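You operate a simulated robot arm through the tools that you are given. There is no shell and no other tool.

You are at the controls of a simulated robot arm. One attempt, no reset.

JOB
Move the pinned motor from the zeroing plate to the black mat.
Fine: brake on, grey knob pulled out, readout connector back on its rest, clamp open.

Only the result counts: the job must be done as asked and must still hold three seconds after the hand-in. Knocking over, shifting, dropping, spilling or breaking anything else fails it.

ROBOT AND FRAMES
A 6-joint arm with a two-finger parallel gripper, fixed in place. Base frame: the origin is at the foot of the arm, x ahead of it, y to its left, z up; the work surface is at about z = 79.2. Units: cm, rad, N and s.
With the tool pointing down near the work surface it reaches from about 26 to 68 cm from the base axis. Its first joint turns from -1.152 to 1.152 rad. Payload 2.9 kg.
The TCP is the grasp point between the finger pads, 3 cm short of the fingertips. In the tool frame z runs along the fingers and y along their closing line. The gripper opens to 11 cm. The fingers are 2 cm wide and 1 cm thick; the gripper's body (4.8 by 11.2 cm) begins 5.5 cm behind the TCP.
Orientation is told as [roll, pitch, yaw] about the base's x, y, z axes, in that order, counted from this pose: with the fingers straight down and closing along the base's y, the tool's x points along the base's -x, its y along +y and its z along -z.

CONTROLS
- The arm moves only by the tool nudge_tool. Its argument "motion" is text: rows parted by semicolons, each of 7 numbers parted by spaces: the shift along the tool's x, y, z in units of 40 mm (1.0 is 40 mm), then the turn, a rotation vector about the tool's x, y, z in units of 4 degrees (1.0 is 4 degrees), then the closure, from 0 (fully open) to 1 (shut). In form: x y z wx wy wz jaw; .... A call has 1 to 20 rows; each row shifts and turns the commanded pose from where the row before left it, along the tool's axes as they then stand. A call with a number of a shift or a turn outside -1 to 1 is refused whole. A row lasts 0.2 s, in which the tool goes at most 5 cm and 0.15 rad; a call with a longer step from one row to the next is refused whole, and so is a gripper value outside its range. Where a pose cannot be reached the arm comes as near as it can. A force on the tool above 50 N (or 10 N above the force at the start of the call, whichever is more), or a blocked arm, ends the call early, and 0.2 s more pass. The fingers move at their own pace (about 10.8 cm/s each) and stop on an object; they squeeze with about 37 N. The grip force told is the motor's: it shows also when the fingers shut on nothing. Time passes only in rows, and 0.2 s behind the last, so rows that do not move let the fingers close. It gives the time, the measured TCP pose, the force on the tool (base axes), the opening and the grip force at its end, in the units of the frame above (readings bear some noise), with the torque about the TCP (base axes, N m) and any sound that the robot's microphone picked up.
- Cameras (640 x 400 px; columns grow to the right, rows downward): "scene" is fixed at [8.09, 44.95, 136.95]; the picture's right is [-0.64, -0.77, 0.00], its down [-0.54, 0.45, -0.71] and it looks along [0.55, -0.46, -0.70] (base axes); focal length 268 px, centre (320, 200). "wrist" rides on the gripper at [7.2, 1.7, -10.3] in the tool frame; the picture's right is [-0.23, 0.97, 0.00], its down [-0.76, -0.18, -0.62] and it looks along [-0.61, -0.14, 0.78] (tool axes); focal length 222 px, centre (320, 200). There is no depth. A picture from a camera that has moved, and an enlarged one, comes with that camera's place and axes in the base frame and with its lens.
- capture(camera): a new picture of that camera. The clock stands still meanwhile.
- close_up(camera, box): a new picture of the part [left, top, right, bottom] of that camera's present view, enlarged. The clock stands still meanwhile.
- job_done(): hands the job in; it is judged then, once.

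Nothing tells you positions but the pictures and the camera data. Unless the task says otherwise, let go and move clear before handing in.

The tools are called after "Call:" as a command line: name --argument value ..., lists and objects as JSON in quotes. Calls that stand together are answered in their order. nudge_tool: Moves the arm, as the interface text tells. Its arguments: {"type":"object","properties":{"motion":{"type":"string"}},"required":["motion"]} The other tools are called the same way: capture (camera) takes a picture; close_up (camera, box) takes an enlarged picture of a part of a camera's view; job_done () hands the job in.

At the start:

```text
clock: 0.0
tool_pos: [38.42, -15.17, 107.81]
tcp_rot: [0.001, 0.001, -0.001]
wrist_force: [0.4, 0.2, -0.3]
wrist_torque: [-0.02, -0.01, 0.02]
width: 11.0
grasp_force: 0.0
```

scene: 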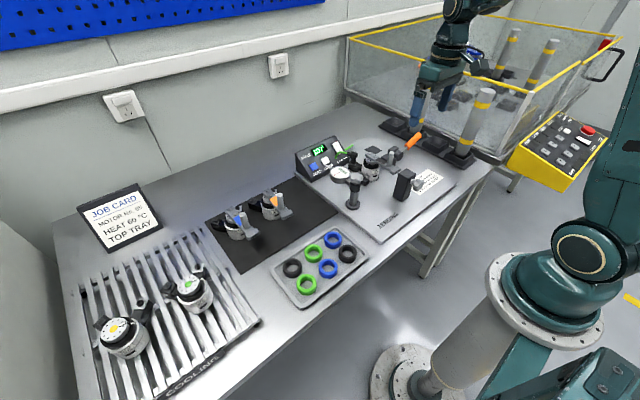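
wrist: 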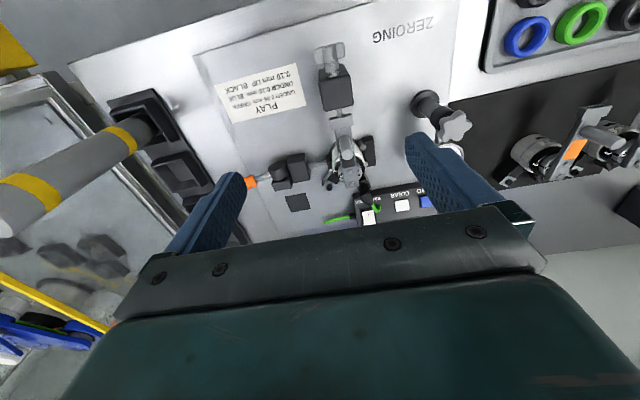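

I see a zeroing plate with a fixture holding a motor, a black mat with two motors, and a cooling rack. I'll take enlarged pictures before moving anything.

Call:
close_up --camera "scene" --box '[290, 110, 470, 240]'

Call:
close_up --camera "scene" --box '[190, 160, 350, 280]'

Call:
close_up --camera "wrist" --box '[190, 20, 490, 240]'

Call:
close_up --camera "scene" --box '[60, 180, 260, 380]'

```text
3.08 times, centred on (380, 175) of scene
camera zoom: at [8.09, 44.95, 136.95], right [-0.64, -0.77, 0.0], down [-0.54, 0.45, -0.71], along [0.55, -0.46, -0.7], focal length 825 px, centre (135, 277)
```

zoom: 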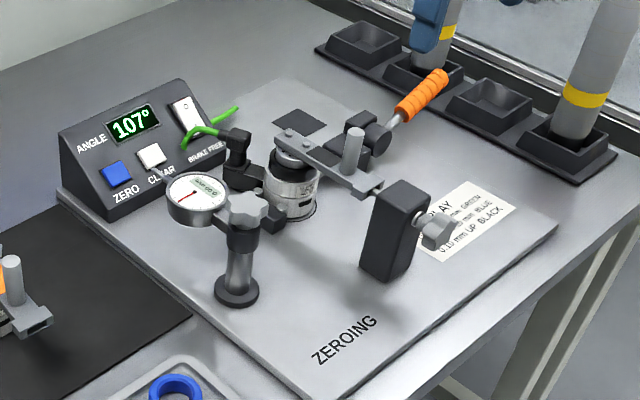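

```text
3.33 times, centred on (270, 220) of scene
camera zoom: at [8.09, 44.95, 136.95], right [-0.64, -0.77, 0.0], down [-0.54, 0.45, -0.71], along [0.55, -0.46, -0.7], focal length 894 px, centre (487, 133)
```

zoom: 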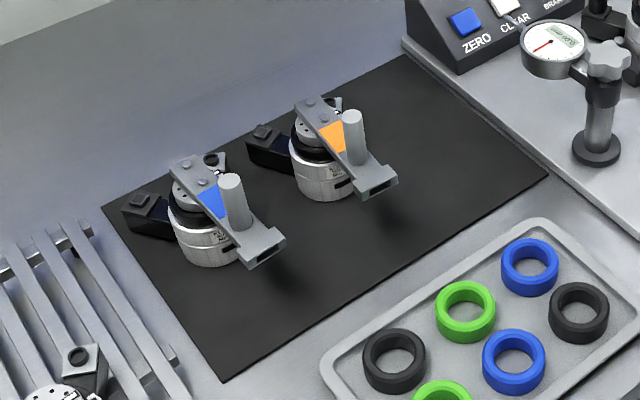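

```text
1.82 times, centred on (340, 130) of wrist
camera zoom: at [31.12, -13.49, 118.09], right [0.23, 0.97, 0.0], down [0.76, -0.18, 0.62], along [0.61, -0.14, -0.78], focal length 404 px, centre (284, 327)
```

zoom: 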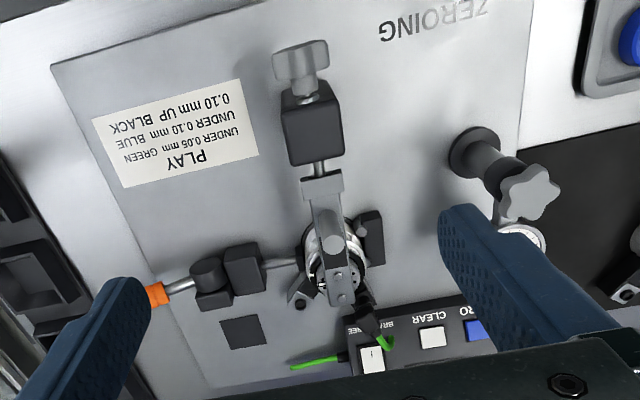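

```text
2.00 times, centred on (160, 280) of scene
camera zoom: at [8.09, 44.95, 136.95], right [-0.64, -0.77, 0.0], down [-0.54, 0.45, -0.71], along [0.55, -0.46, -0.7], focal length 536 px, centre (640, 40)
```

zoom: 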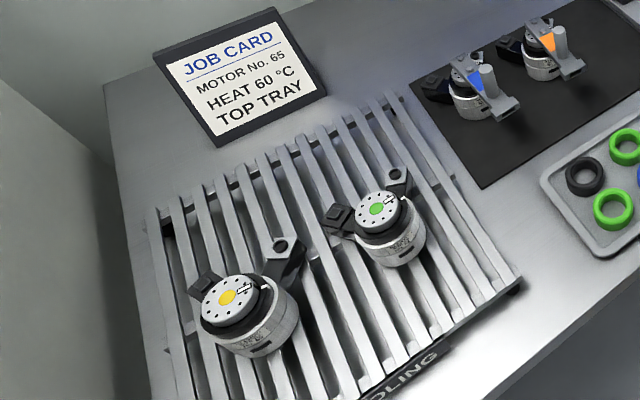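

I need finer detail on the fixture parts: clamp, pin block, connector, rest and switch.

Call:
close_up --camera "scene" --box '[330, 125, 410, 175]'

Call:
close_up --camera "scene" --box '[380, 120, 444, 210]'

Call:
close_up --camera "wrist" --box '[270, 120, 400, 230]'

Call:
close_up --camera "scene" --box '[290, 130, 360, 180]'

Call:
close_up --camera "scene" --box '[200, 180, 300, 250]'

```text
8.00 times, centred on (370, 150) of scene
camera zoom: at [8.09, 44.95, 136.95], right [-0.64, -0.77, 0.0], down [-0.54, 0.45, -0.71], along [0.55, -0.46, -0.7], focal length 2145 px, centre (-80, 600)
```

zoom: 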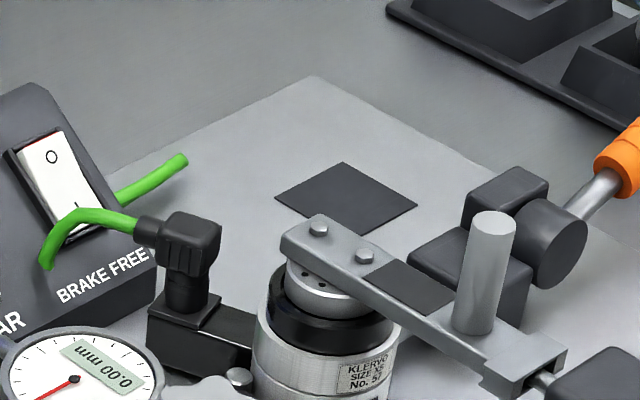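

```text
4.44 times, centred on (412, 165) of scene
camera zoom: at [8.09, 44.95, 136.95], right [-0.64, -0.77, 0.0], down [-0.54, 0.45, -0.71], along [0.55, -0.46, -0.7], focal length 1192 px, centre (-89, 356)
```

zoom: 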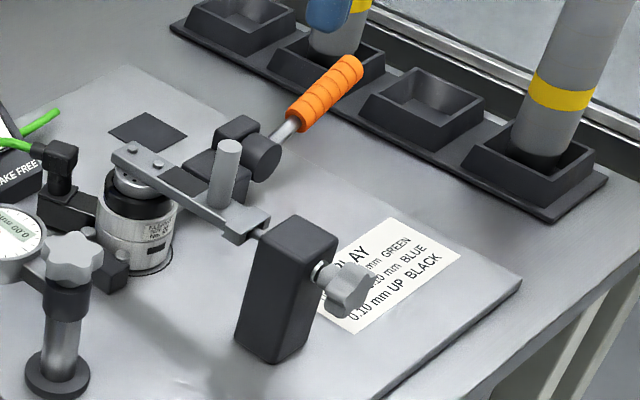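

```text
3.64 times, centred on (335, 175) of wrist
camera zoom: at [31.12, -13.49, 118.09], right [0.23, 0.97, 0.0], down [0.76, -0.18, 0.62], along [0.61, -0.14, -0.78], focal length 808 px, centre (266, 291)
```

zoom: 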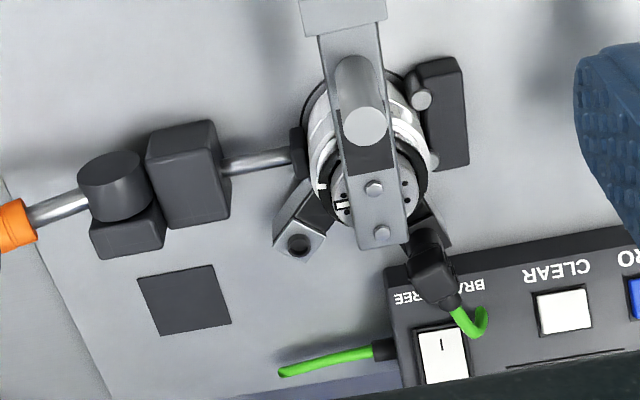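

```text
8.00 times, centred on (325, 155) of scene
camera zoom: at [8.09, 44.95, 136.95], right [-0.64, -0.77, 0.0], down [-0.54, 0.45, -0.71], along [0.55, -0.46, -0.7], focal length 2145 px, centre (280, 560)
```

zoom: 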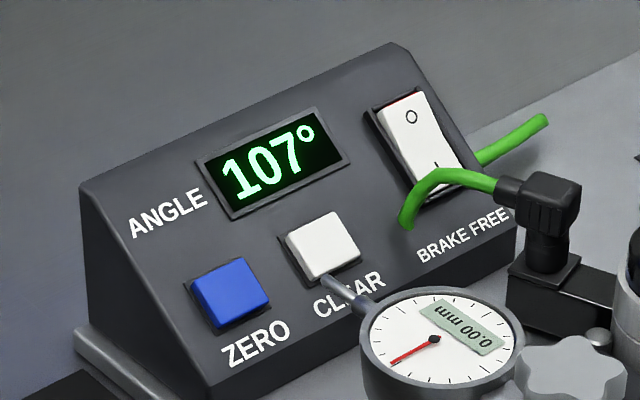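

```text
5.71 times, centred on (250, 215) of scene
camera zoom: at [8.09, 44.95, 136.95], right [-0.64, -0.77, 0.0], down [-0.54, 0.45, -0.71], along [0.55, -0.46, -0.7], focal length 1532 px, centre (720, 114)
```

zoom: 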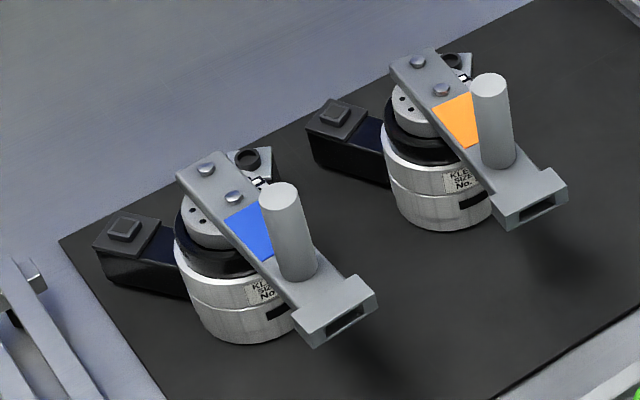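

Triangulating from both cameras, the motor sits near (51.5, -13) with crank top z≈87.8. The pin knob is near (34.3, -13.1, 87.1), the plug near (57.4, -11, 85.5), and the rocker near (64.7, -10.9, 84.3). I'll move forward while staying high, to see the console and the far side of the fixture.

Call:
nudge_tool --motion "-1 0 -0.3 0 0 0 0; -1 0 -0.3 0 0 0 0; -1 0 -0.3 0 0 0 0; -0.5 0 0 0 0 0 0; 0 0 0 0 0 0 0"

Call:
capture --camera "wrist"

```text
clock: 1.2
tool_pos: [52.62, -15.07, 111.18]
tcp_rot: [0.0, 0.002, 0.0]
wrist_force: [-0.3, 0.5, -0.3]
wrist_torque: [0.01, 0.0, -0.03]
width: 11.03
grasp_force: 0.2
```

```text
taken
camera wrist: at [45.29, -13.42, 121.65], right [0.23, 0.97, 0.0], down [0.76, -0.18, 0.62], along [0.61, -0.14, -0.78], focal length 222 px, centre (320, 200)
```

wrist: 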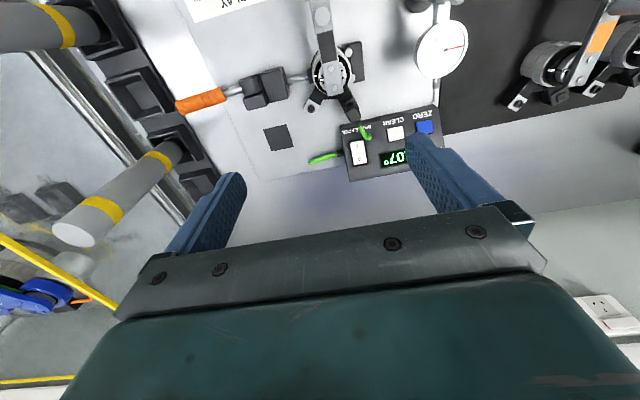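

Call:
close_up --camera "wrist" --box '[240, 60, 460, 190]'

Call:
close_up --camera "wrist" --box '[330, 110, 400, 190]'

Call:
close_up --camera "wrist" --box '[150, 40, 310, 160]'

Call:
close_up --camera "wrist" --box '[280, 0, 480, 130]'

```text
2.91 times, centred on (350, 125) of wrist
camera zoom: at [45.29, -13.42, 121.65], right [0.23, 0.97, 0.0], down [0.76, -0.18, 0.62], along [0.61, -0.14, -0.78], focal length 646 px, centre (233, 418)
```

zoom: 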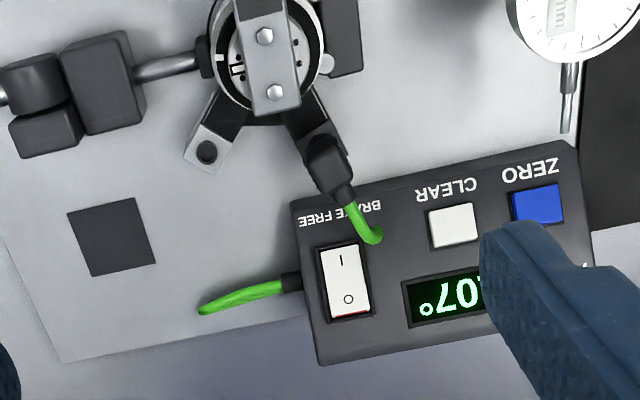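

```text
5.00 times, centred on (365, 150) of wrist
camera zoom: at [45.29, -13.42, 121.65], right [0.23, 0.97, 0.0], down [0.76, -0.18, 0.62], along [0.61, -0.14, -0.78], focal length 1111 px, centre (95, 450)
```

zoom: 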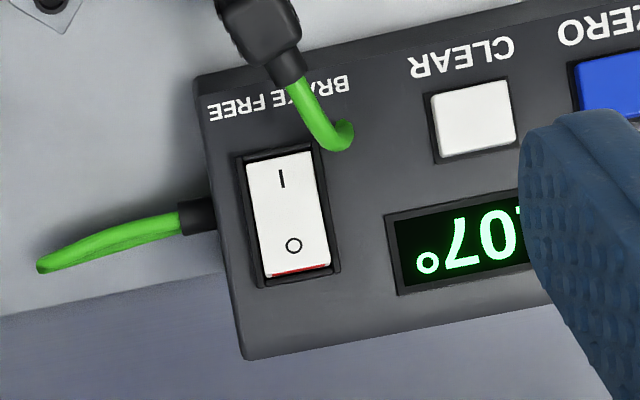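

```text
3.33 times, centred on (230, 100) of wrist
camera zoom: at [45.29, -13.42, 121.65], right [0.23, 0.97, 0.0], down [0.76, -0.18, 0.62], along [0.61, -0.14, -0.78], focal length 740 px, centre (620, 533)
```

zoom: 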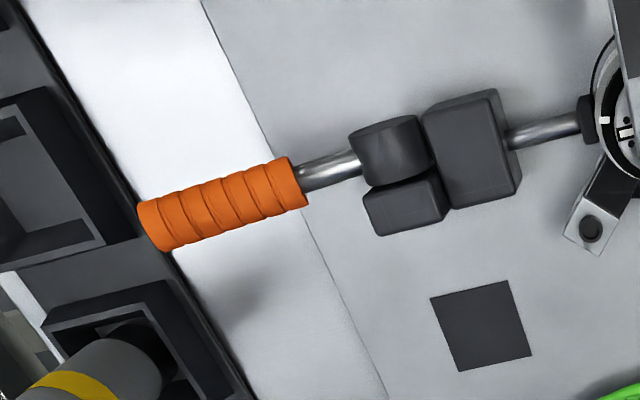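

```text
3.08 times, centred on (380, 65) of wrist
camera zoom: at [45.29, -13.42, 121.65], right [0.23, 0.97, 0.0], down [0.76, -0.18, 0.62], along [0.61, -0.14, -0.78], focal length 684 px, centre (135, 615)
```

zoom: 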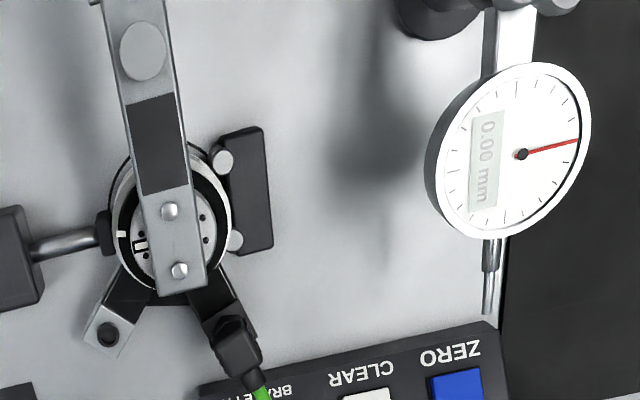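

The rocker shows red at its O end, so O is raised and the brake is free; I need to press the O end, around (66, -10.75, 85.7). The small dark pad at (60.6, -25) looks like the connector's rest. I'll close the fingers, go above the rocker and tilt about 24° to meet the sloped console.

Call:
nudge_tool --motion "-0.7 0.27 0.7 0 0 0 1; -0.7 0.27 0.7 0 0 0 1; -0.7 0.27 0.7 0 0 0 1; -0.69 0.27 0.7 0 0 0 1; 0 0 0 0 -1 0 1; 0 0 0 0 -1 0 1; 0 0 0 0 -1 0 1; 0 0 0 0 -1 0 1; 0 0 0 0 -1 0 1; 0 0 0 0 -1 0 1; 0 0 0 0 0 0 1"

Call:
capture --camera "wrist"

Call:
close_up --camera "scene" --box '[290, 100, 450, 220]'

```text
clock: 3.6
tool_pos: [63.56, -10.73, 100.18]
tcp_rot: [-0.001, -0.42, 0.0]
wrist_force: [1.1, -0.6, -0.3]
wrist_torque: [-0.01, 0.01, -0.01]
width: 0.0
grasp_force: 36.9
```

```text
taken
camera wrist: at [52.7, -9.14, 106.66], right [0.21, 0.97, 0.09], down [0.44, -0.18, 0.88], along [0.87, -0.14, -0.47], focal length 222 px, centre (320, 200)
```

wrist: 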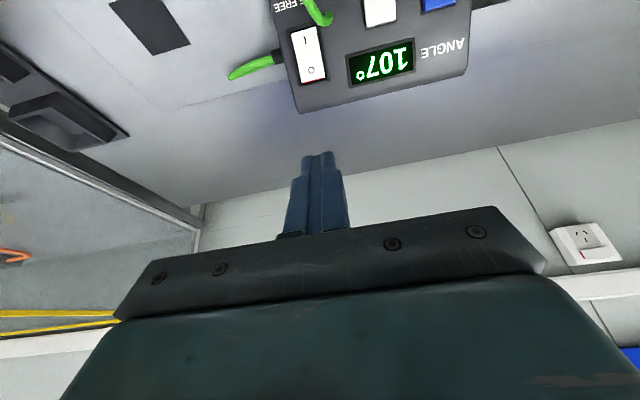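

```text
3.33 times, centred on (370, 160) of scene
camera zoom: at [8.09, 44.95, 136.95], right [-0.64, -0.77, 0.0], down [-0.54, 0.45, -0.71], along [0.55, -0.46, -0.7], focal length 894 px, centre (153, 333)
```

zoom: 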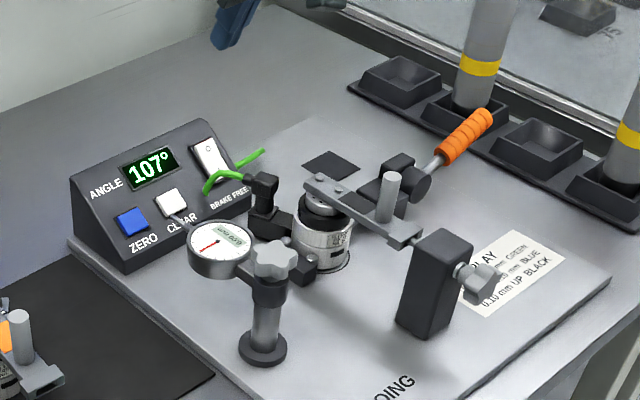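

Call:
close_up --camera "wrist" --box '[260, 0, 380, 120]'

```text
3.33 times, centred on (320, 60) of wrist
camera zoom: at [52.7, -9.14, 106.66], right [0.21, 0.97, 0.09], down [0.44, -0.18, 0.88], along [0.87, -0.14, -0.47], focal length 740 px, centre (320, 667)
```

zoom: 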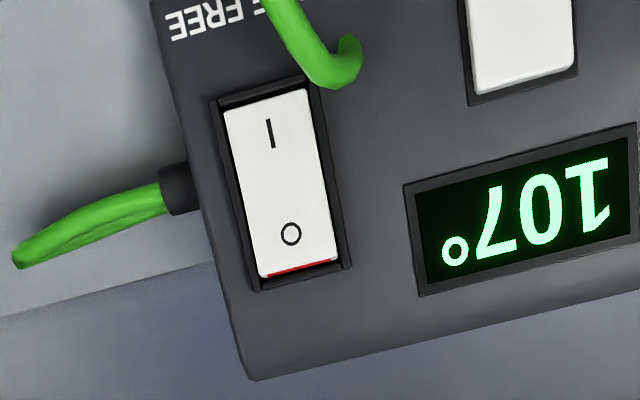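

The brake rocker's O end is at about (65.6–66.4, -10.7, 85.7). I'll approach along the tilted axis and press gently.

Call:
nudge_tool --motion "0.52 0 1 0 0 0 1; 0.52 0 1 0 0 0 1; 0 0 0.25 0 0 0 1; 0 0 0.25 0 0 0 1; 0 0 0 0 0 0 1"

Call:
capture --camera "wrist"

Call:
close_up --camera "scene" --box '[290, 120, 370, 180]'

```text
clock: 4.8
tool_pos: [63.85, -10.71, 89.23]
tcp_rot: [0.001, -0.419, 0.001]
wrist_force: [0.4, 0.3, 0.2]
wrist_torque: [-0.03, 0.0, 0.0]
width: 0.0
grasp_force: 37.5
```

```text
taken
camera wrist: at [52.99, -9.08, 95.77], right [0.21, 0.97, 0.09], down [0.44, -0.18, 0.88], along [0.87, -0.14, -0.47], focal length 222 px, centre (320, 200)
```

wrist: 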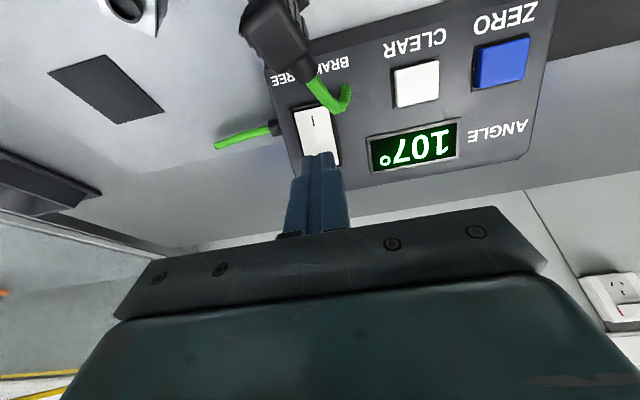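

```text
6.67 times, centred on (330, 150) of scene
camera zoom: at [8.09, 44.95, 136.95], right [-0.64, -0.77, 0.0], down [-0.54, 0.45, -0.71], along [0.55, -0.46, -0.7], focal length 1788 px, centre (253, 533)
```

zoom: 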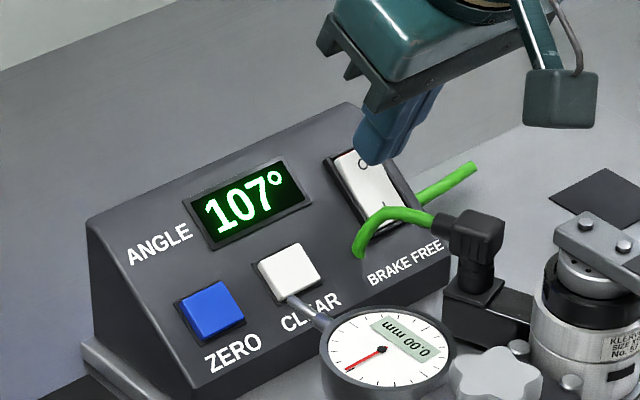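

The fingertip hovers right over the O end. Now I'll press in small steps.

Call:
nudge_tool --motion "0 0 0.1 0 0 0 1; 0 0 0.1 0 0 0 1; 0 0 0.1 0 0 0 1; 0 0 0.1 0 0 0 1; 0 0 0 0 0 0 1"

Call:
close_up --camera "scene" --box '[290, 120, 370, 180]'

```text
clock: 6.0
tool_pos: [64.56, -10.79, 87.89]
tcp_rot: [-0.001, -0.42, -0.001]
wrist_force: [-5.1, 0.1, 4.4]
wrist_torque: [0.02, 0.02, -0.01]
width: 0.0
grasp_force: 36.9
```

```text
6.67 times, centred on (330, 150) of scene
camera zoom: at [8.07, 44.95, 136.95], right [-0.64, -0.77, 0.0], down [-0.54, 0.45, -0.71], along [0.55, -0.46, -0.7], focal length 1788 px, centre (253, 533)
```

zoom: 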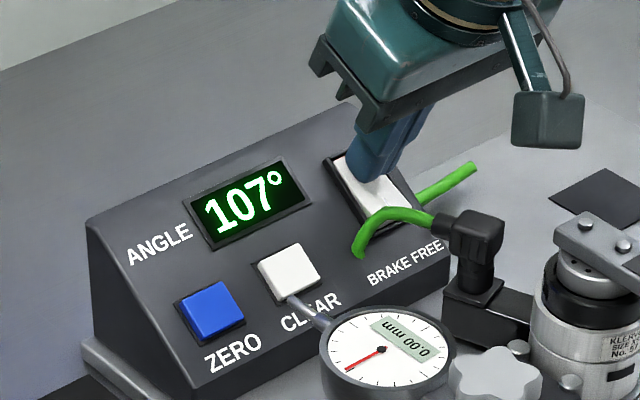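

Call:
nudge_tool --motion "0 0 0.08 0 0 0 1; 0 0 0.08 0 0 0 1; 0 0 0 0 0 0 1"

Call:
close_up --camera "scene" --box '[290, 120, 370, 180]'

```text
clock: 6.5
tool_pos: [64.44, -10.85, 87.98]
tcp_rot: [0.0, -0.418, 0.0]
wrist_force: [-17.4, 2.3, 13.9]
wrist_torque: [0.01, 0.08, 0.08]
width: 0.01
grasp_force: 37.3
stopped in row 2: the force on the tool passed its limit at 58 N (the readings are from after the stop); the commanded pose is now the measured one
```

```text
6.67 times, centred on (330, 150) of scene
camera zoom: at [8.02, 44.95, 136.95], right [-0.64, -0.77, 0.0], down [-0.54, 0.45, -0.71], along [0.55, -0.46, -0.7], focal length 1788 px, centre (253, 533)
```

zoom: 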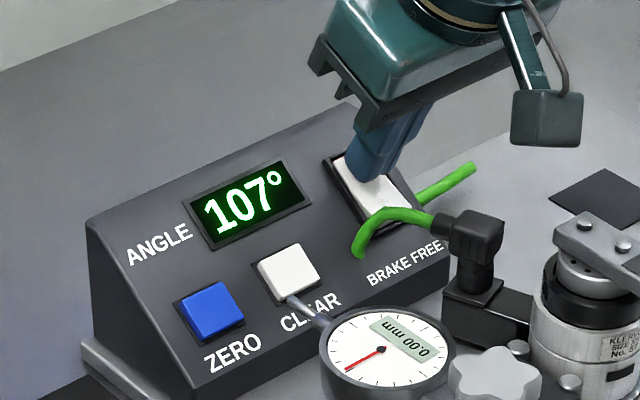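

Call:
nudge_tool --motion "0 0 -0.3 0 0 0 1; 0 0 -0.7 0 0 0 1; 0.3 0 -0.7 0 0 0 1; 0 0 0 0 0 0 1"

Call:
close_up --camera "scene" --box '[290, 120, 370, 180]'

Call:
close_up --camera "wrist" --box '[260, 60, 380, 180]'

```text
clock: 7.5
tool_pos: [60.87, -10.84, 93.63]
tcp_rot: [-0.001, -0.418, 0.0]
wrist_force: [0.1, 0.0, 0.5]
wrist_torque: [0.0, -0.02, 0.01]
width: 0.0
grasp_force: 37.3
```

```text
6.67 times, centred on (330, 150) of scene
camera zoom: at [8.09, 44.95, 136.95], right [-0.64, -0.77, 0.0], down [-0.54, 0.45, -0.71], along [0.55, -0.46, -0.7], focal length 1788 px, centre (253, 533)
```

zoom: 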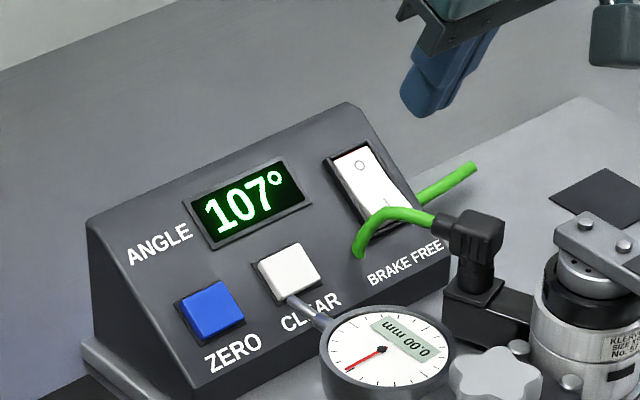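

```text
3.33 times, centred on (320, 120) of wrist
camera zoom: at [49.95, -9.18, 99.98], right [0.21, 0.97, 0.09], down [0.44, -0.18, 0.88], along [0.87, -0.14, -0.47], focal length 740 px, centre (320, 467)
```

zoom: 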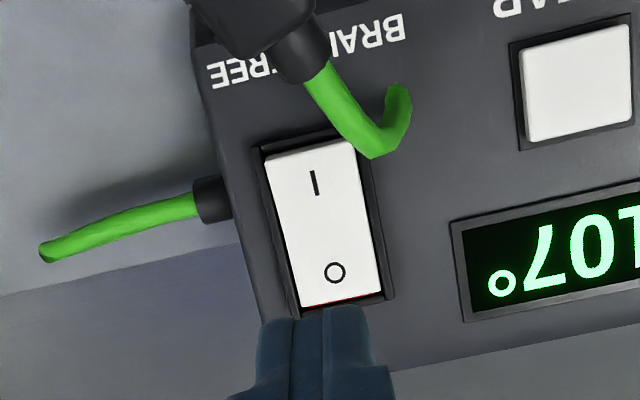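

Call:
close_up --camera "scene" --box '[325, 130, 365, 160]'

Call:
close_up --camera "wrist" --box '[295, 95, 350, 160]'

```text
13.33 times, centred on (345, 145) of scene
camera zoom: at [8.09, 44.95, 136.95], right [-0.64, -0.77, 0.0], down [-0.54, 0.45, -0.71], along [0.55, -0.46, -0.7], focal length 3575 px, centre (-13, 933)
```

zoom: 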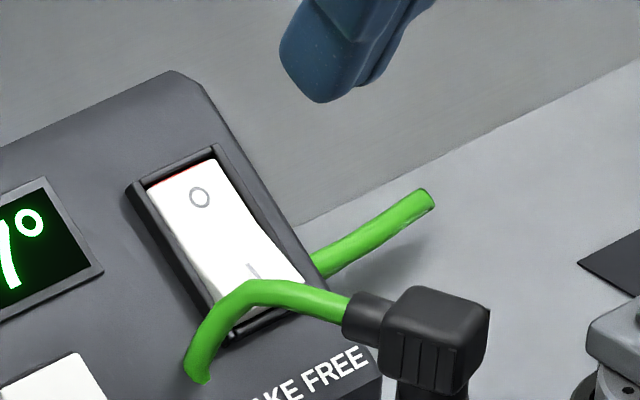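

```text
6.15 times, centred on (322, 128) of wrist
camera zoom: at [49.95, -9.18, 99.98], right [0.21, 0.97, 0.09], down [0.44, -0.18, 0.88], along [0.87, -0.14, -0.47], focal length 1367 px, centre (305, 646)
```

zoom: 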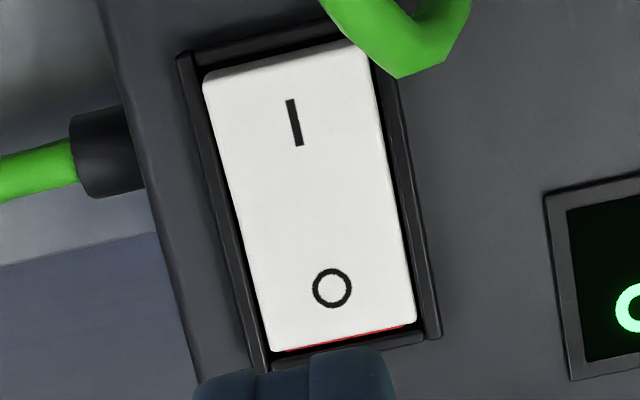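

Call:
close_up --camera "scene" --box '[290, 130, 360, 180]'

```text
8.00 times, centred on (325, 155) of scene
camera zoom: at [8.09, 44.95, 136.95], right [-0.64, -0.77, 0.0], down [-0.54, 0.45, -0.71], along [0.55, -0.46, -0.7], focal length 2145 px, centre (280, 560)
```

zoom: 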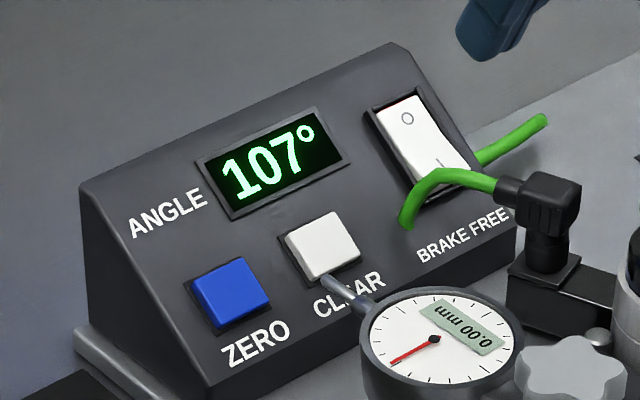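

Compared with the first picture, the O end has dropped and the I end is up, and the rocker stays that way with a hard stop reached, so the brake is on. Next is the grey knob at (34.3, -13.1, 87.1): I'll back off, straighten up and go above it with the fingers open.

Call:
nudge_tool --motion "0 0 -1 0 0 0 1; 0 0 -1 0 0 0 1; 0 0 0 0 1 0 0.4; 0 0 0 0 1 0 0.4; 0 0 0 0 1 0 0.4; 0 0 0 0 1 0 0.4; 0 0 0 0 1 0 0.4; 0 0 0 0 1 0 0.4; 0.97 -0.094 0 0 0 0 0.4; 0.97 -0.094 0 0 0 0 0.4; 0.97 -0.094 0 0 0 0 0.4; 0.97 -0.094 0 0 0 0 0.4; 0.97 -0.094 0 0 0 0 0.4; 0.97 -0.094 0 0 0 0 0.4; 0 0 0 0 0 0 0.4"

Call:
capture --camera "wrist"

Call:
close_up --camera "scene" --box '[380, 120, 460, 200]'

```text
clock: 10.7
tool_pos: [34.13, -13.04, 100.78]
tcp_rot: [0.001, 0.002, 0.002]
wrist_force: [0.0, -0.3, -0.3]
wrist_torque: [0.01, 0.02, -0.04]
width: 6.58
grasp_force: 0.0
```

```text
taken
camera wrist: at [26.9, -11.44, 111.26], right [0.23, 0.97, 0.0], down [0.76, -0.18, 0.62], along [0.61, -0.14, -0.78], focal length 222 px, centre (320, 200)
```

wrist: 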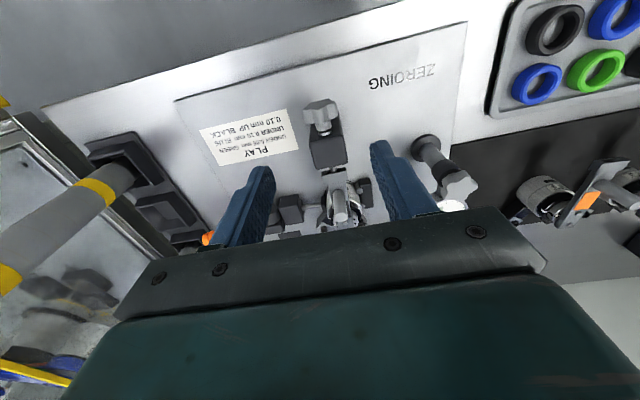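

```text
5.00 times, centred on (420, 160) of scene
camera zoom: at [8.09, 44.95, 136.95], right [-0.64, -0.77, 0.0], down [-0.54, 0.45, -0.71], along [0.55, -0.46, -0.7], focal length 1341 px, centre (-180, 400)
```

zoom: 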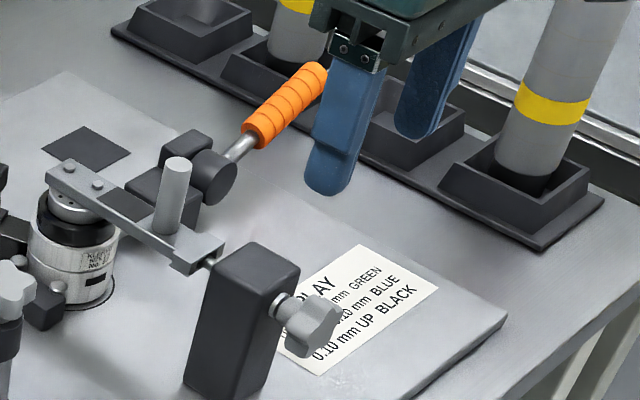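

Call:
close_up --camera "wrist" --box '[280, 80, 380, 190]'

Call:
close_up --camera "scene" --box '[400, 160, 440, 200]'

```text
3.64 times, centred on (330, 135) of wrist
camera zoom: at [26.9, -11.44, 111.26], right [0.23, 0.97, 0.0], down [0.76, -0.18, 0.62], along [0.61, -0.14, -0.78], focal length 808 px, centre (284, 436)
```

zoom: 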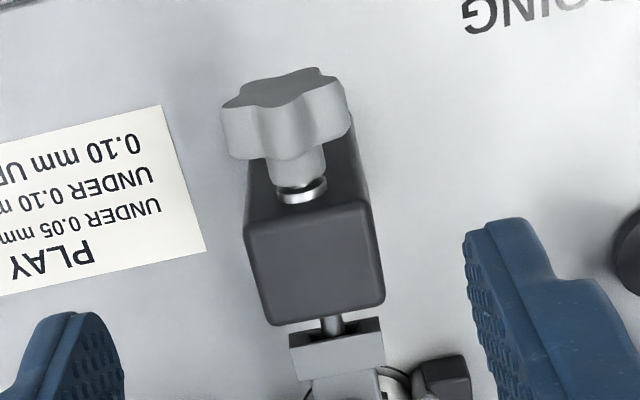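

```text
10.00 times, centred on (420, 180) of scene
camera zoom: at [8.09, 44.95, 136.95], right [-0.64, -0.77, 0.0], down [-0.54, 0.45, -0.71], along [0.55, -0.46, -0.7], focal length 2682 px, centre (-680, 400)
```

zoom: 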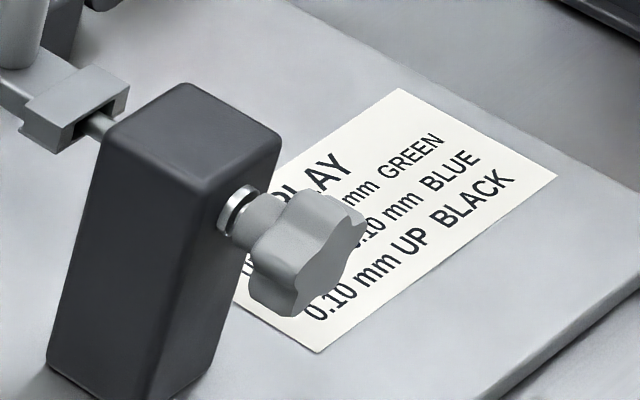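

The knob head is centred at about (34.05, -13.0, 87.2), about 3.8 cm across, and the block face is at x≈36.5. I'll descend, grip it and feel the grip before pulling.

Call:
nudge_tool --motion "0 0 1 0 0 0 0.4; 0 0 1 0 0 0 0.4; 0 0 1 0 0 0 0.4; 0 0 0.45 0 0 0 0.4; 0 0 0 0 0 0 0.4; 0 0 0 0 0 0 1; 0 0 0 0 0 0 1; 0 0 0 0 0 0 1"

Call:
close_up --camera "scene" --box '[380, 120, 460, 200]'

Call:
capture --camera "wrist"

```text
clock: 12.5
tool_pos: [34.36, -13.01, 87.08]
tcp_rot: [0.003, 0.003, 0.003]
wrist_force: [0.7, 11.5, -6.6]
wrist_torque: [-0.01, -0.66, -0.07]
width: 3.4
grasp_force: 45.0
```

```text
5.00 times, centred on (420, 160) of scene
camera zoom: at [8.09, 44.97, 136.94], right [-0.64, -0.77, 0.0], down [-0.54, 0.45, -0.71], along [0.55, -0.46, -0.7], focal length 1341 px, centre (-180, 400)
```

zoom: 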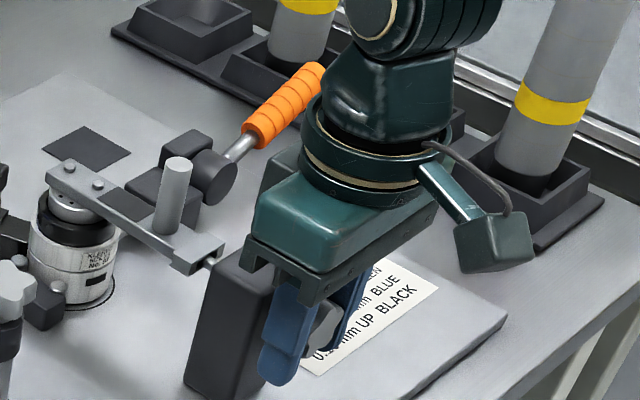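

```text
taken
camera wrist: at [27.04, -11.42, 97.3], right [0.23, 0.97, 0.0], down [0.76, -0.18, 0.62], along [0.61, -0.14, -0.78], focal length 222 px, centre (320, 200)
```

wrist: 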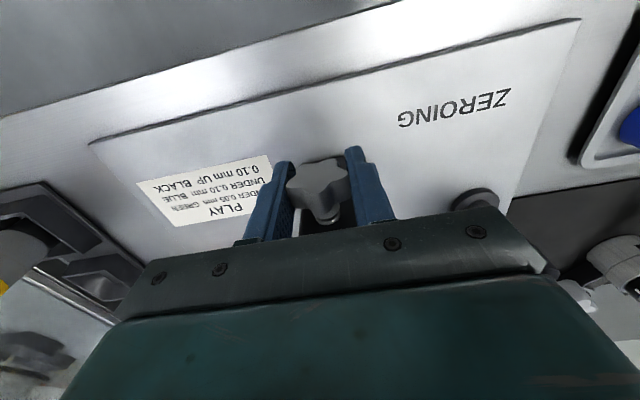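

Gripped at width 3.4. Now I'll pull the knob toward the base in small steps.

Call:
nudge_tool --motion "0.1 0 0 0 0 0 1; 0.1 0 0 0 0 0 1; 0.1 0 0 0 0 0 1; 0.1 0 0 0 0 0 1; 0 0 0 0 0 0 1"

Call:
close_up --camera "scene" --box '[380, 120, 460, 200]'

```text
clock: 13.7
tool_pos: [32.48, -13.11, 86.99]
tcp_rot: [0.005, 0.005, 0.002]
wrist_force: [-1.5, 17.5, -35.0]
wrist_torque: [-0.15, -0.53, -0.01]
width: 3.43
grasp_force: 45.1
```

```text
5.00 times, centred on (420, 160) of scene
camera zoom: at [8.12, 44.97, 136.94], right [-0.64, -0.77, 0.0], down [-0.54, 0.45, -0.71], along [0.55, -0.46, -0.7], focal length 1341 px, centre (-180, 400)
```

zoom: 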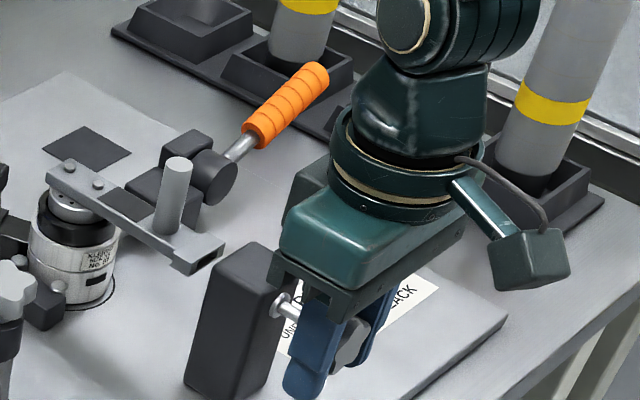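

The pin has left the crank fork. I'll pull slightly further, easing down a touch to relieve the vertical force, and see whether it stops.

Call:
nudge_tool --motion "0.05 0 0.03 0 0 0 1; 0.05 0 0.03 0 0 0 1; 0 0 0 0 0 0 1"

Call:
close_up --camera "scene" --box '[380, 140, 460, 200]'

```text
clock: 14.5
tool_pos: [32.48, -13.02, 86.95]
tcp_rot: [0.003, -0.004, 0.005]
wrist_force: [4.0, 23.0, 21.0]
wrist_torque: [0.07, 1.06, -0.15]
width: 3.42
grasp_force: 45.4
```

```text
6.67 times, centred on (420, 170) of scene
camera zoom: at [8.08, 45.01, 136.93], right [-0.64, -0.77, 0.0], down [-0.54, 0.45, -0.71], along [0.55, -0.46, -0.7], focal length 1788 px, centre (-347, 400)
```

zoom: 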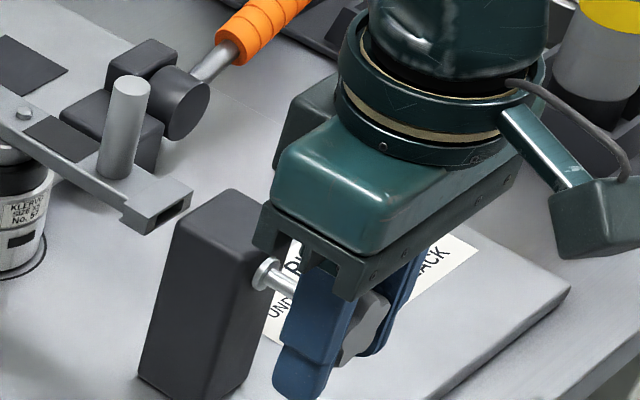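

The knob has reached its end stop at about 1.9 cm of travel. I'll release it, rise, and check that it stays out.

Call:
nudge_tool --motion "-0.02 0 -0.02 0 0 0 1; 0 0 0 0 0 0 0.55; 0 0 0 0 0 0 0.4; 0 0 0 0 0 0 0.4; 0 0 -0.5 0 0 0 0.4; 0 0 -1 0 0 0 0.4; 0 0 -1 0 0 0 0.4; 0 0 -1 0 0 0 0.4; 0 0 0 0 0 0 0.4"

Call:
close_up --camera "scene" --box '[330, 120, 450, 210]'

Call:
capture --camera "wrist"

```text
clock: 16.5
tool_pos: [32.18, -13.22, 101.06]
tcp_rot: [0.0, 0.002, 0.001]
wrist_force: [0.8, 0.3, 0.6]
wrist_torque: [-0.04, 0.04, 0.03]
width: 6.6
grasp_force: 0.1
```

```text
4.44 times, centred on (390, 165) of scene
camera zoom: at [8.09, 44.95, 136.95], right [-0.64, -0.77, 0.0], down [-0.54, 0.45, -0.71], along [0.55, -0.46, -0.7], focal length 1192 px, centre (9, 356)
```

zoom: 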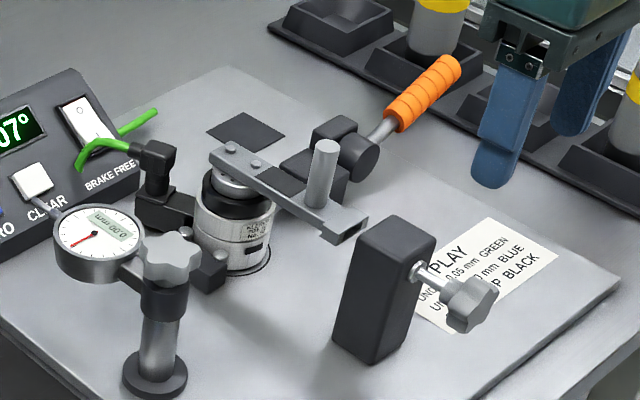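

```text
taken
camera wrist: at [24.97, -11.57, 111.31], right [0.23, 0.97, 0.0], down [0.76, -0.18, 0.62], along [0.61, -0.14, -0.78], focal length 222 px, centre (320, 200)
```

wrist: 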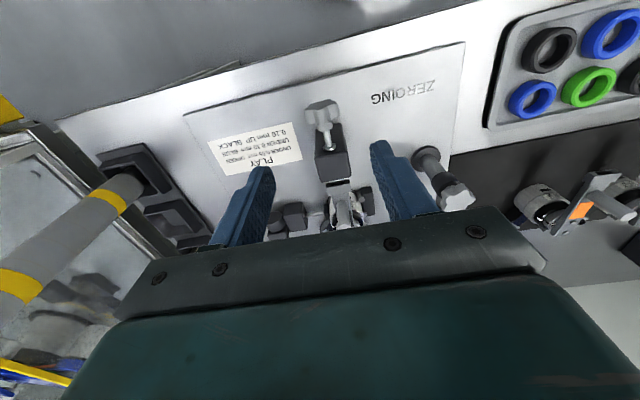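

The knob stays pulled out and the crank fork is free. Next is the readout connector: I'll go above it with the tool yawed about 22° to match the plug.

Call:
nudge_tool --motion "-0.889 0.079 0 0 0 0 0.5; -0.889 0.079 0 0 0 0 0.5; -0.889 0.079 0 0 0 0 0.5; -0.889 0.079 0 0 0 0 0.5; -0.889 0.079 0 0 0 0 0.5; -0.889 0.079 0 0 0 0 0.5; -0.889 0.079 0 0 0 0 0.5; 0 0 0 0 0 -1 0.5; 0 0 0 0 0 -1 0.5; 0 0 0 0 0 -1 0.5; 0 0 0 0 0 -1 0.5; 0 0 0 0 0 -1 0.5; 0 0 0 0 0 -0.5 0.5; 0 0 0 0 0 0 0.5"

Call:
capture --camera "wrist"

Call:
close_up --camera "wrist" --box '[260, 60, 400, 200]'

Call:
close_up --camera "scene" --box '[320, 120, 400, 180]'

```text
clock: 19.5
tool_pos: [57.13, -10.84, 100.91]
tcp_rot: [0.001, 0.001, 0.386]
wrist_force: [0.3, -0.2, 0.3]
wrist_torque: [0.03, 0.0, 0.01]
width: 5.48
grasp_force: 0.0
```

```text
taken
camera wrist: at [49.87, -12.1, 111.23], right [-0.16, 0.99, 0.0], down [0.77, 0.12, 0.62], along [0.61, 0.1, -0.78], focal length 222 px, centre (320, 200)
```

wrist: 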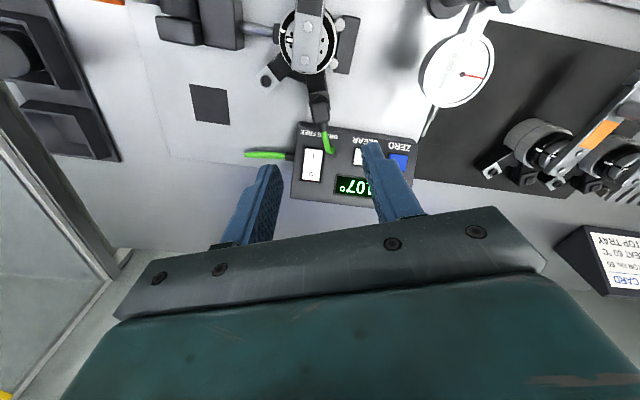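

```text
2.86 times, centred on (330, 130) of wrist
camera zoom: at [49.87, -12.1, 111.23], right [-0.16, 0.99, 0.0], down [0.77, 0.12, 0.62], along [0.61, 0.1, -0.78], focal length 635 px, centre (291, 400)
```

zoom: 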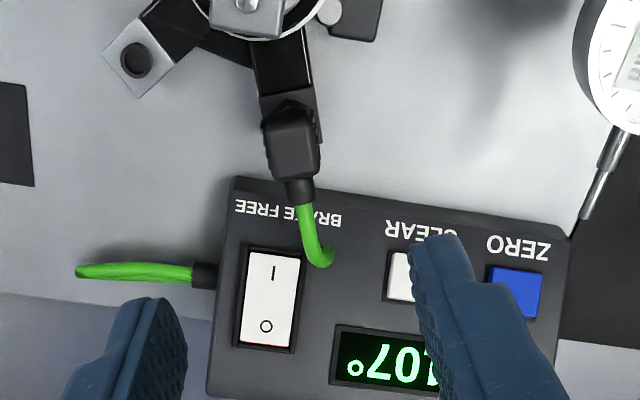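

```text
6.67 times, centred on (360, 150) of scene
camera zoom: at [8.09, 44.95, 136.95], right [-0.64, -0.77, 0.0], down [-0.54, 0.45, -0.71], along [0.55, -0.46, -0.7], focal length 1788 px, centre (53, 533)
```

zoom: 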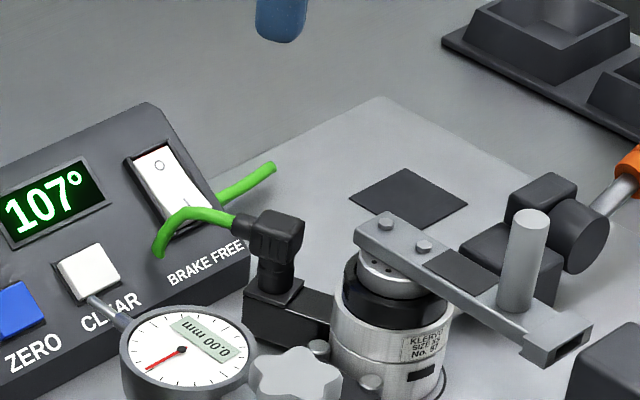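

The plug head is centred at about (57.0, -10.85, 85.5) and is aligned with the present 22° yaw. I'll narrow the fingers, descend so the tips stay just above the motor's socket box, and grip.

Call:
nudge_tool --motion "0 0 1 0 0 0 0.63; 0 0 1 0 0 0 0.63; 0 0 1 0 0 0 0.63; 0 0 0.5 0 0 0 0.63; 0 0 0 0 0 0 0.63"

Call:
close_up --camera "scene" --box '[320, 110, 400, 180]'

Call:
close_up --camera "wrist" --box '[240, 80, 400, 240]'

```text
clock: 20.7
tool_pos: [57.38, -10.7, 86.94]
tcp_rot: [-0.001, 0.001, 0.385]
wrist_force: [0.3, -0.6, 0.4]
wrist_torque: [-0.02, 0.05, -0.02]
width: 4.09
grasp_force: 0.0
```

```text
5.71 times, centred on (360, 145) of scene
camera zoom: at [8.09, 44.95, 136.95], right [-0.64, -0.77, 0.0], down [-0.54, 0.45, -0.71], along [0.55, -0.46, -0.7], focal length 1532 px, centre (91, 514)
```

zoom: 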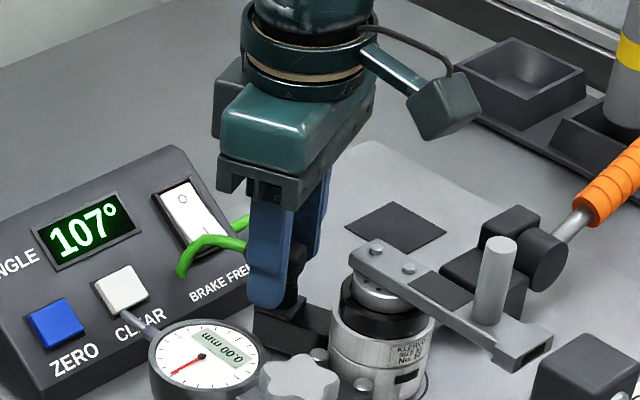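

```text
2.50 times, centred on (320, 160) of wrist
camera zoom: at [50.02, -11.99, 97.32], right [-0.15, 0.99, 0.0], down [0.77, 0.12, 0.62], along [0.62, 0.1, -0.78], focal length 555 px, centre (320, 300)
```

zoom: 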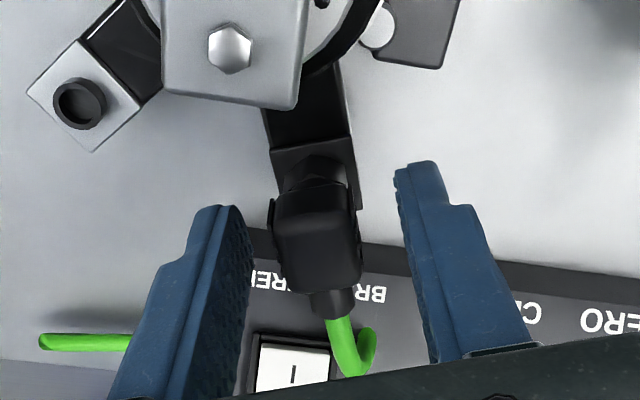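

Call:
nudge_tool --motion "0.09 0 0 0 0 0 0.63; 0 0 0.15 0 0 0 0.63; 0 0 0.12 0 0 0 0.63; 0 0 0 0 0 0 0.8; 0 0 0 0 0 0 1; 0 0 0 0 0 0 1; 0 0 0 0 0 0 1"

Call:
close_up --camera "scene" --box '[320, 110, 400, 180]'

Call:
close_up --camera "wrist" --box '[240, 80, 400, 240]'

```text
clock: 22.3
tool_pos: [56.92, -11.1, 85.86]
tcp_rot: [0.0, 0.002, 0.382]
wrist_force: [2.1, -2.8, 0.4]
wrist_torque: [-0.01, -0.01, -0.49]
width: 1.93
grasp_force: 36.9
```

```text
5.71 times, centred on (360, 145) of scene
camera zoom: at [8.09, 44.94, 136.95], right [-0.64, -0.77, 0.0], down [-0.54, 0.45, -0.71], along [0.55, -0.46, -0.7], focal length 1532 px, centre (91, 514)
```

zoom: 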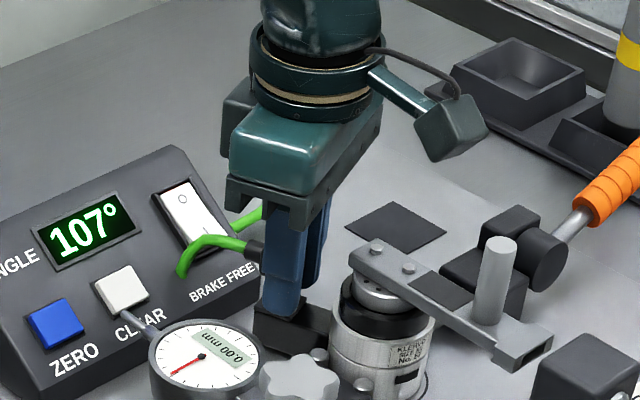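

```text
2.50 times, centred on (320, 160) of wrist
camera zoom: at [49.52, -12.23, 96.25], right [-0.15, 0.99, 0.0], down [0.77, 0.12, 0.62], along [0.62, 0.1, -0.78], focal length 555 px, centre (320, 300)
```

zoom: 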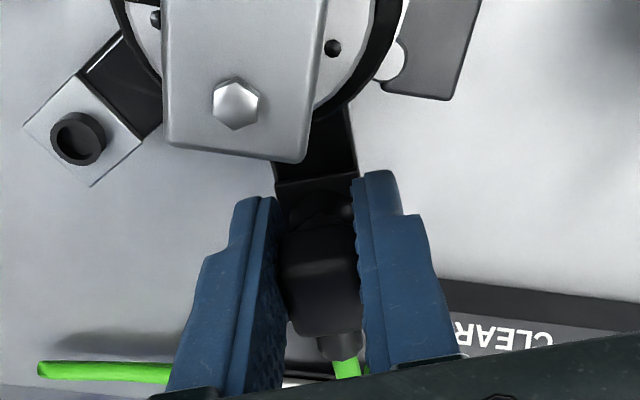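

Plug gripped (1.93 cm). I'll pull it straight up, gently at first.

Call:
nudge_tool --motion "0 0 -0.08 0 0 0 1; 0 0 -0.08 0 0 0 1; 0 0 -0.08 0 0 0 1; 0 0 -0.1 0 0 0 1; 0 0 -0.1 0 0 0 1; 0 0 -0.2 0 0 0 1; 0 0 -0.3 0 0 0 1; 0 0 0 0 0 0 1"

Call:
close_up --camera "scene" --box '[320, 100, 400, 180]'

Call:
close_up --camera "wrist" --box '[240, 80, 400, 240]'

```text
clock: 24.1
tool_pos: [56.91, -10.86, 89.47]
tcp_rot: [0.0, 0.001, 0.384]
wrist_force: [-0.9, -0.4, -0.2]
wrist_torque: [-0.02, 0.02, -0.01]
width: 1.91
grasp_force: 37.3
```

```text
5.00 times, centred on (360, 140) of scene
camera zoom: at [8.09, 44.94, 136.95], right [-0.64, -0.77, 0.0], down [-0.54, 0.45, -0.71], along [0.55, -0.46, -0.7], focal length 1341 px, centre (120, 500)
```

zoom: 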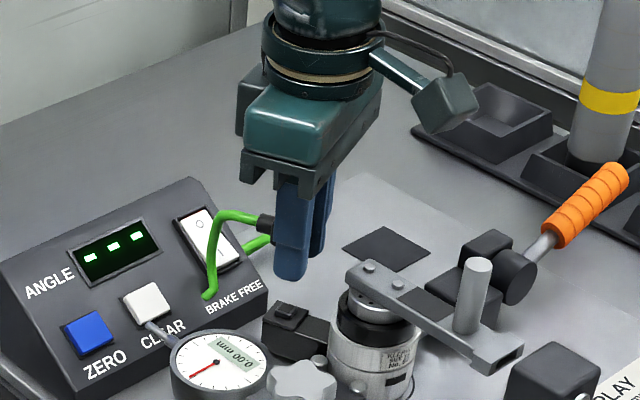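

```text
2.50 times, centred on (320, 160) of wrist
camera zoom: at [49.51, -12.15, 99.89], right [-0.15, 0.99, 0.0], down [0.77, 0.12, 0.62], along [0.61, 0.1, -0.78], focal length 555 px, centre (320, 300)
```

zoom: 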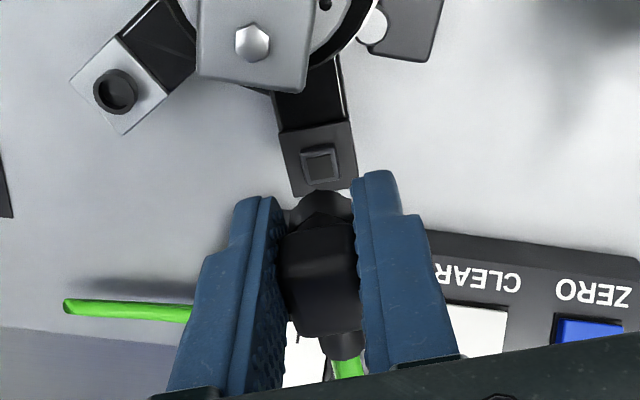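

The plug is out and the readout went blank. I'll carry it over to the dark pad at (60.6, -25.1), its rest, and stop just above.

Call:
nudge_tool --motion "0 0 -0.75 0 0 0 1; 0.12 -0.9125 0 0 0 0 1; 0.12 -0.9125 0 0 0 0 1; 0.12 -0.9125 0 0 0 0 1; 0.12 -0.9125 0 0 0 0 1; 0 0 0 0 0 0 1; 0 0 0.7 0 0 0 1; 0 0 0.7 0 0 0 1; 0 0 0 0 0 0 1"

Call:
capture --camera "wrist"

Call:
close_up --camera "scene" --box '[320, 90, 420, 170]'

```text
clock: 26.1
tool_pos: [60.69, -25.28, 87.06]
tcp_rot: [0.0, 0.001, 0.383]
wrist_force: [0.2, 0.2, -0.3]
wrist_torque: [-0.03, 0.02, -0.02]
width: 1.89
grasp_force: 37.4
```

```text
taken
camera wrist: at [53.24, -26.5, 97.35], right [-0.15, 0.99, 0.0], down [0.77, 0.12, 0.62], along [0.61, 0.1, -0.78], focal length 222 px, centre (320, 200)
```

wrist: 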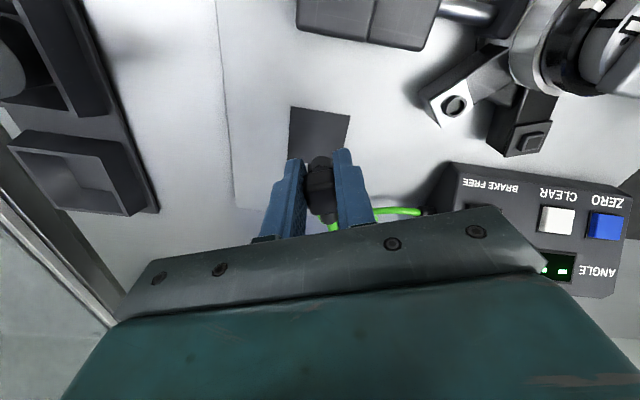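

```text
5.00 times, centred on (370, 130) of scene
camera zoom: at [8.09, 44.94, 136.95], right [-0.64, -0.77, 0.0], down [-0.54, 0.45, -0.71], along [0.55, -0.46, -0.7], focal length 1341 px, centre (70, 550)
```

zoom: 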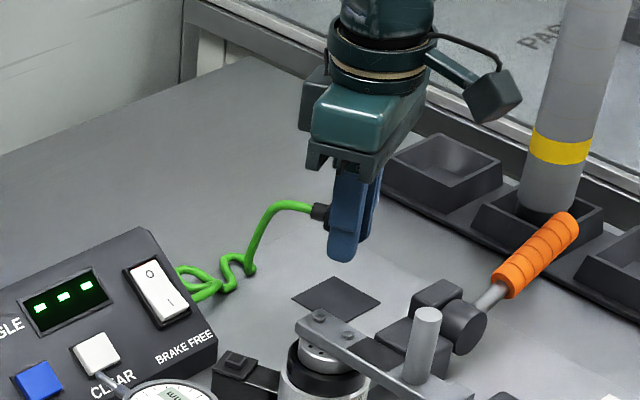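

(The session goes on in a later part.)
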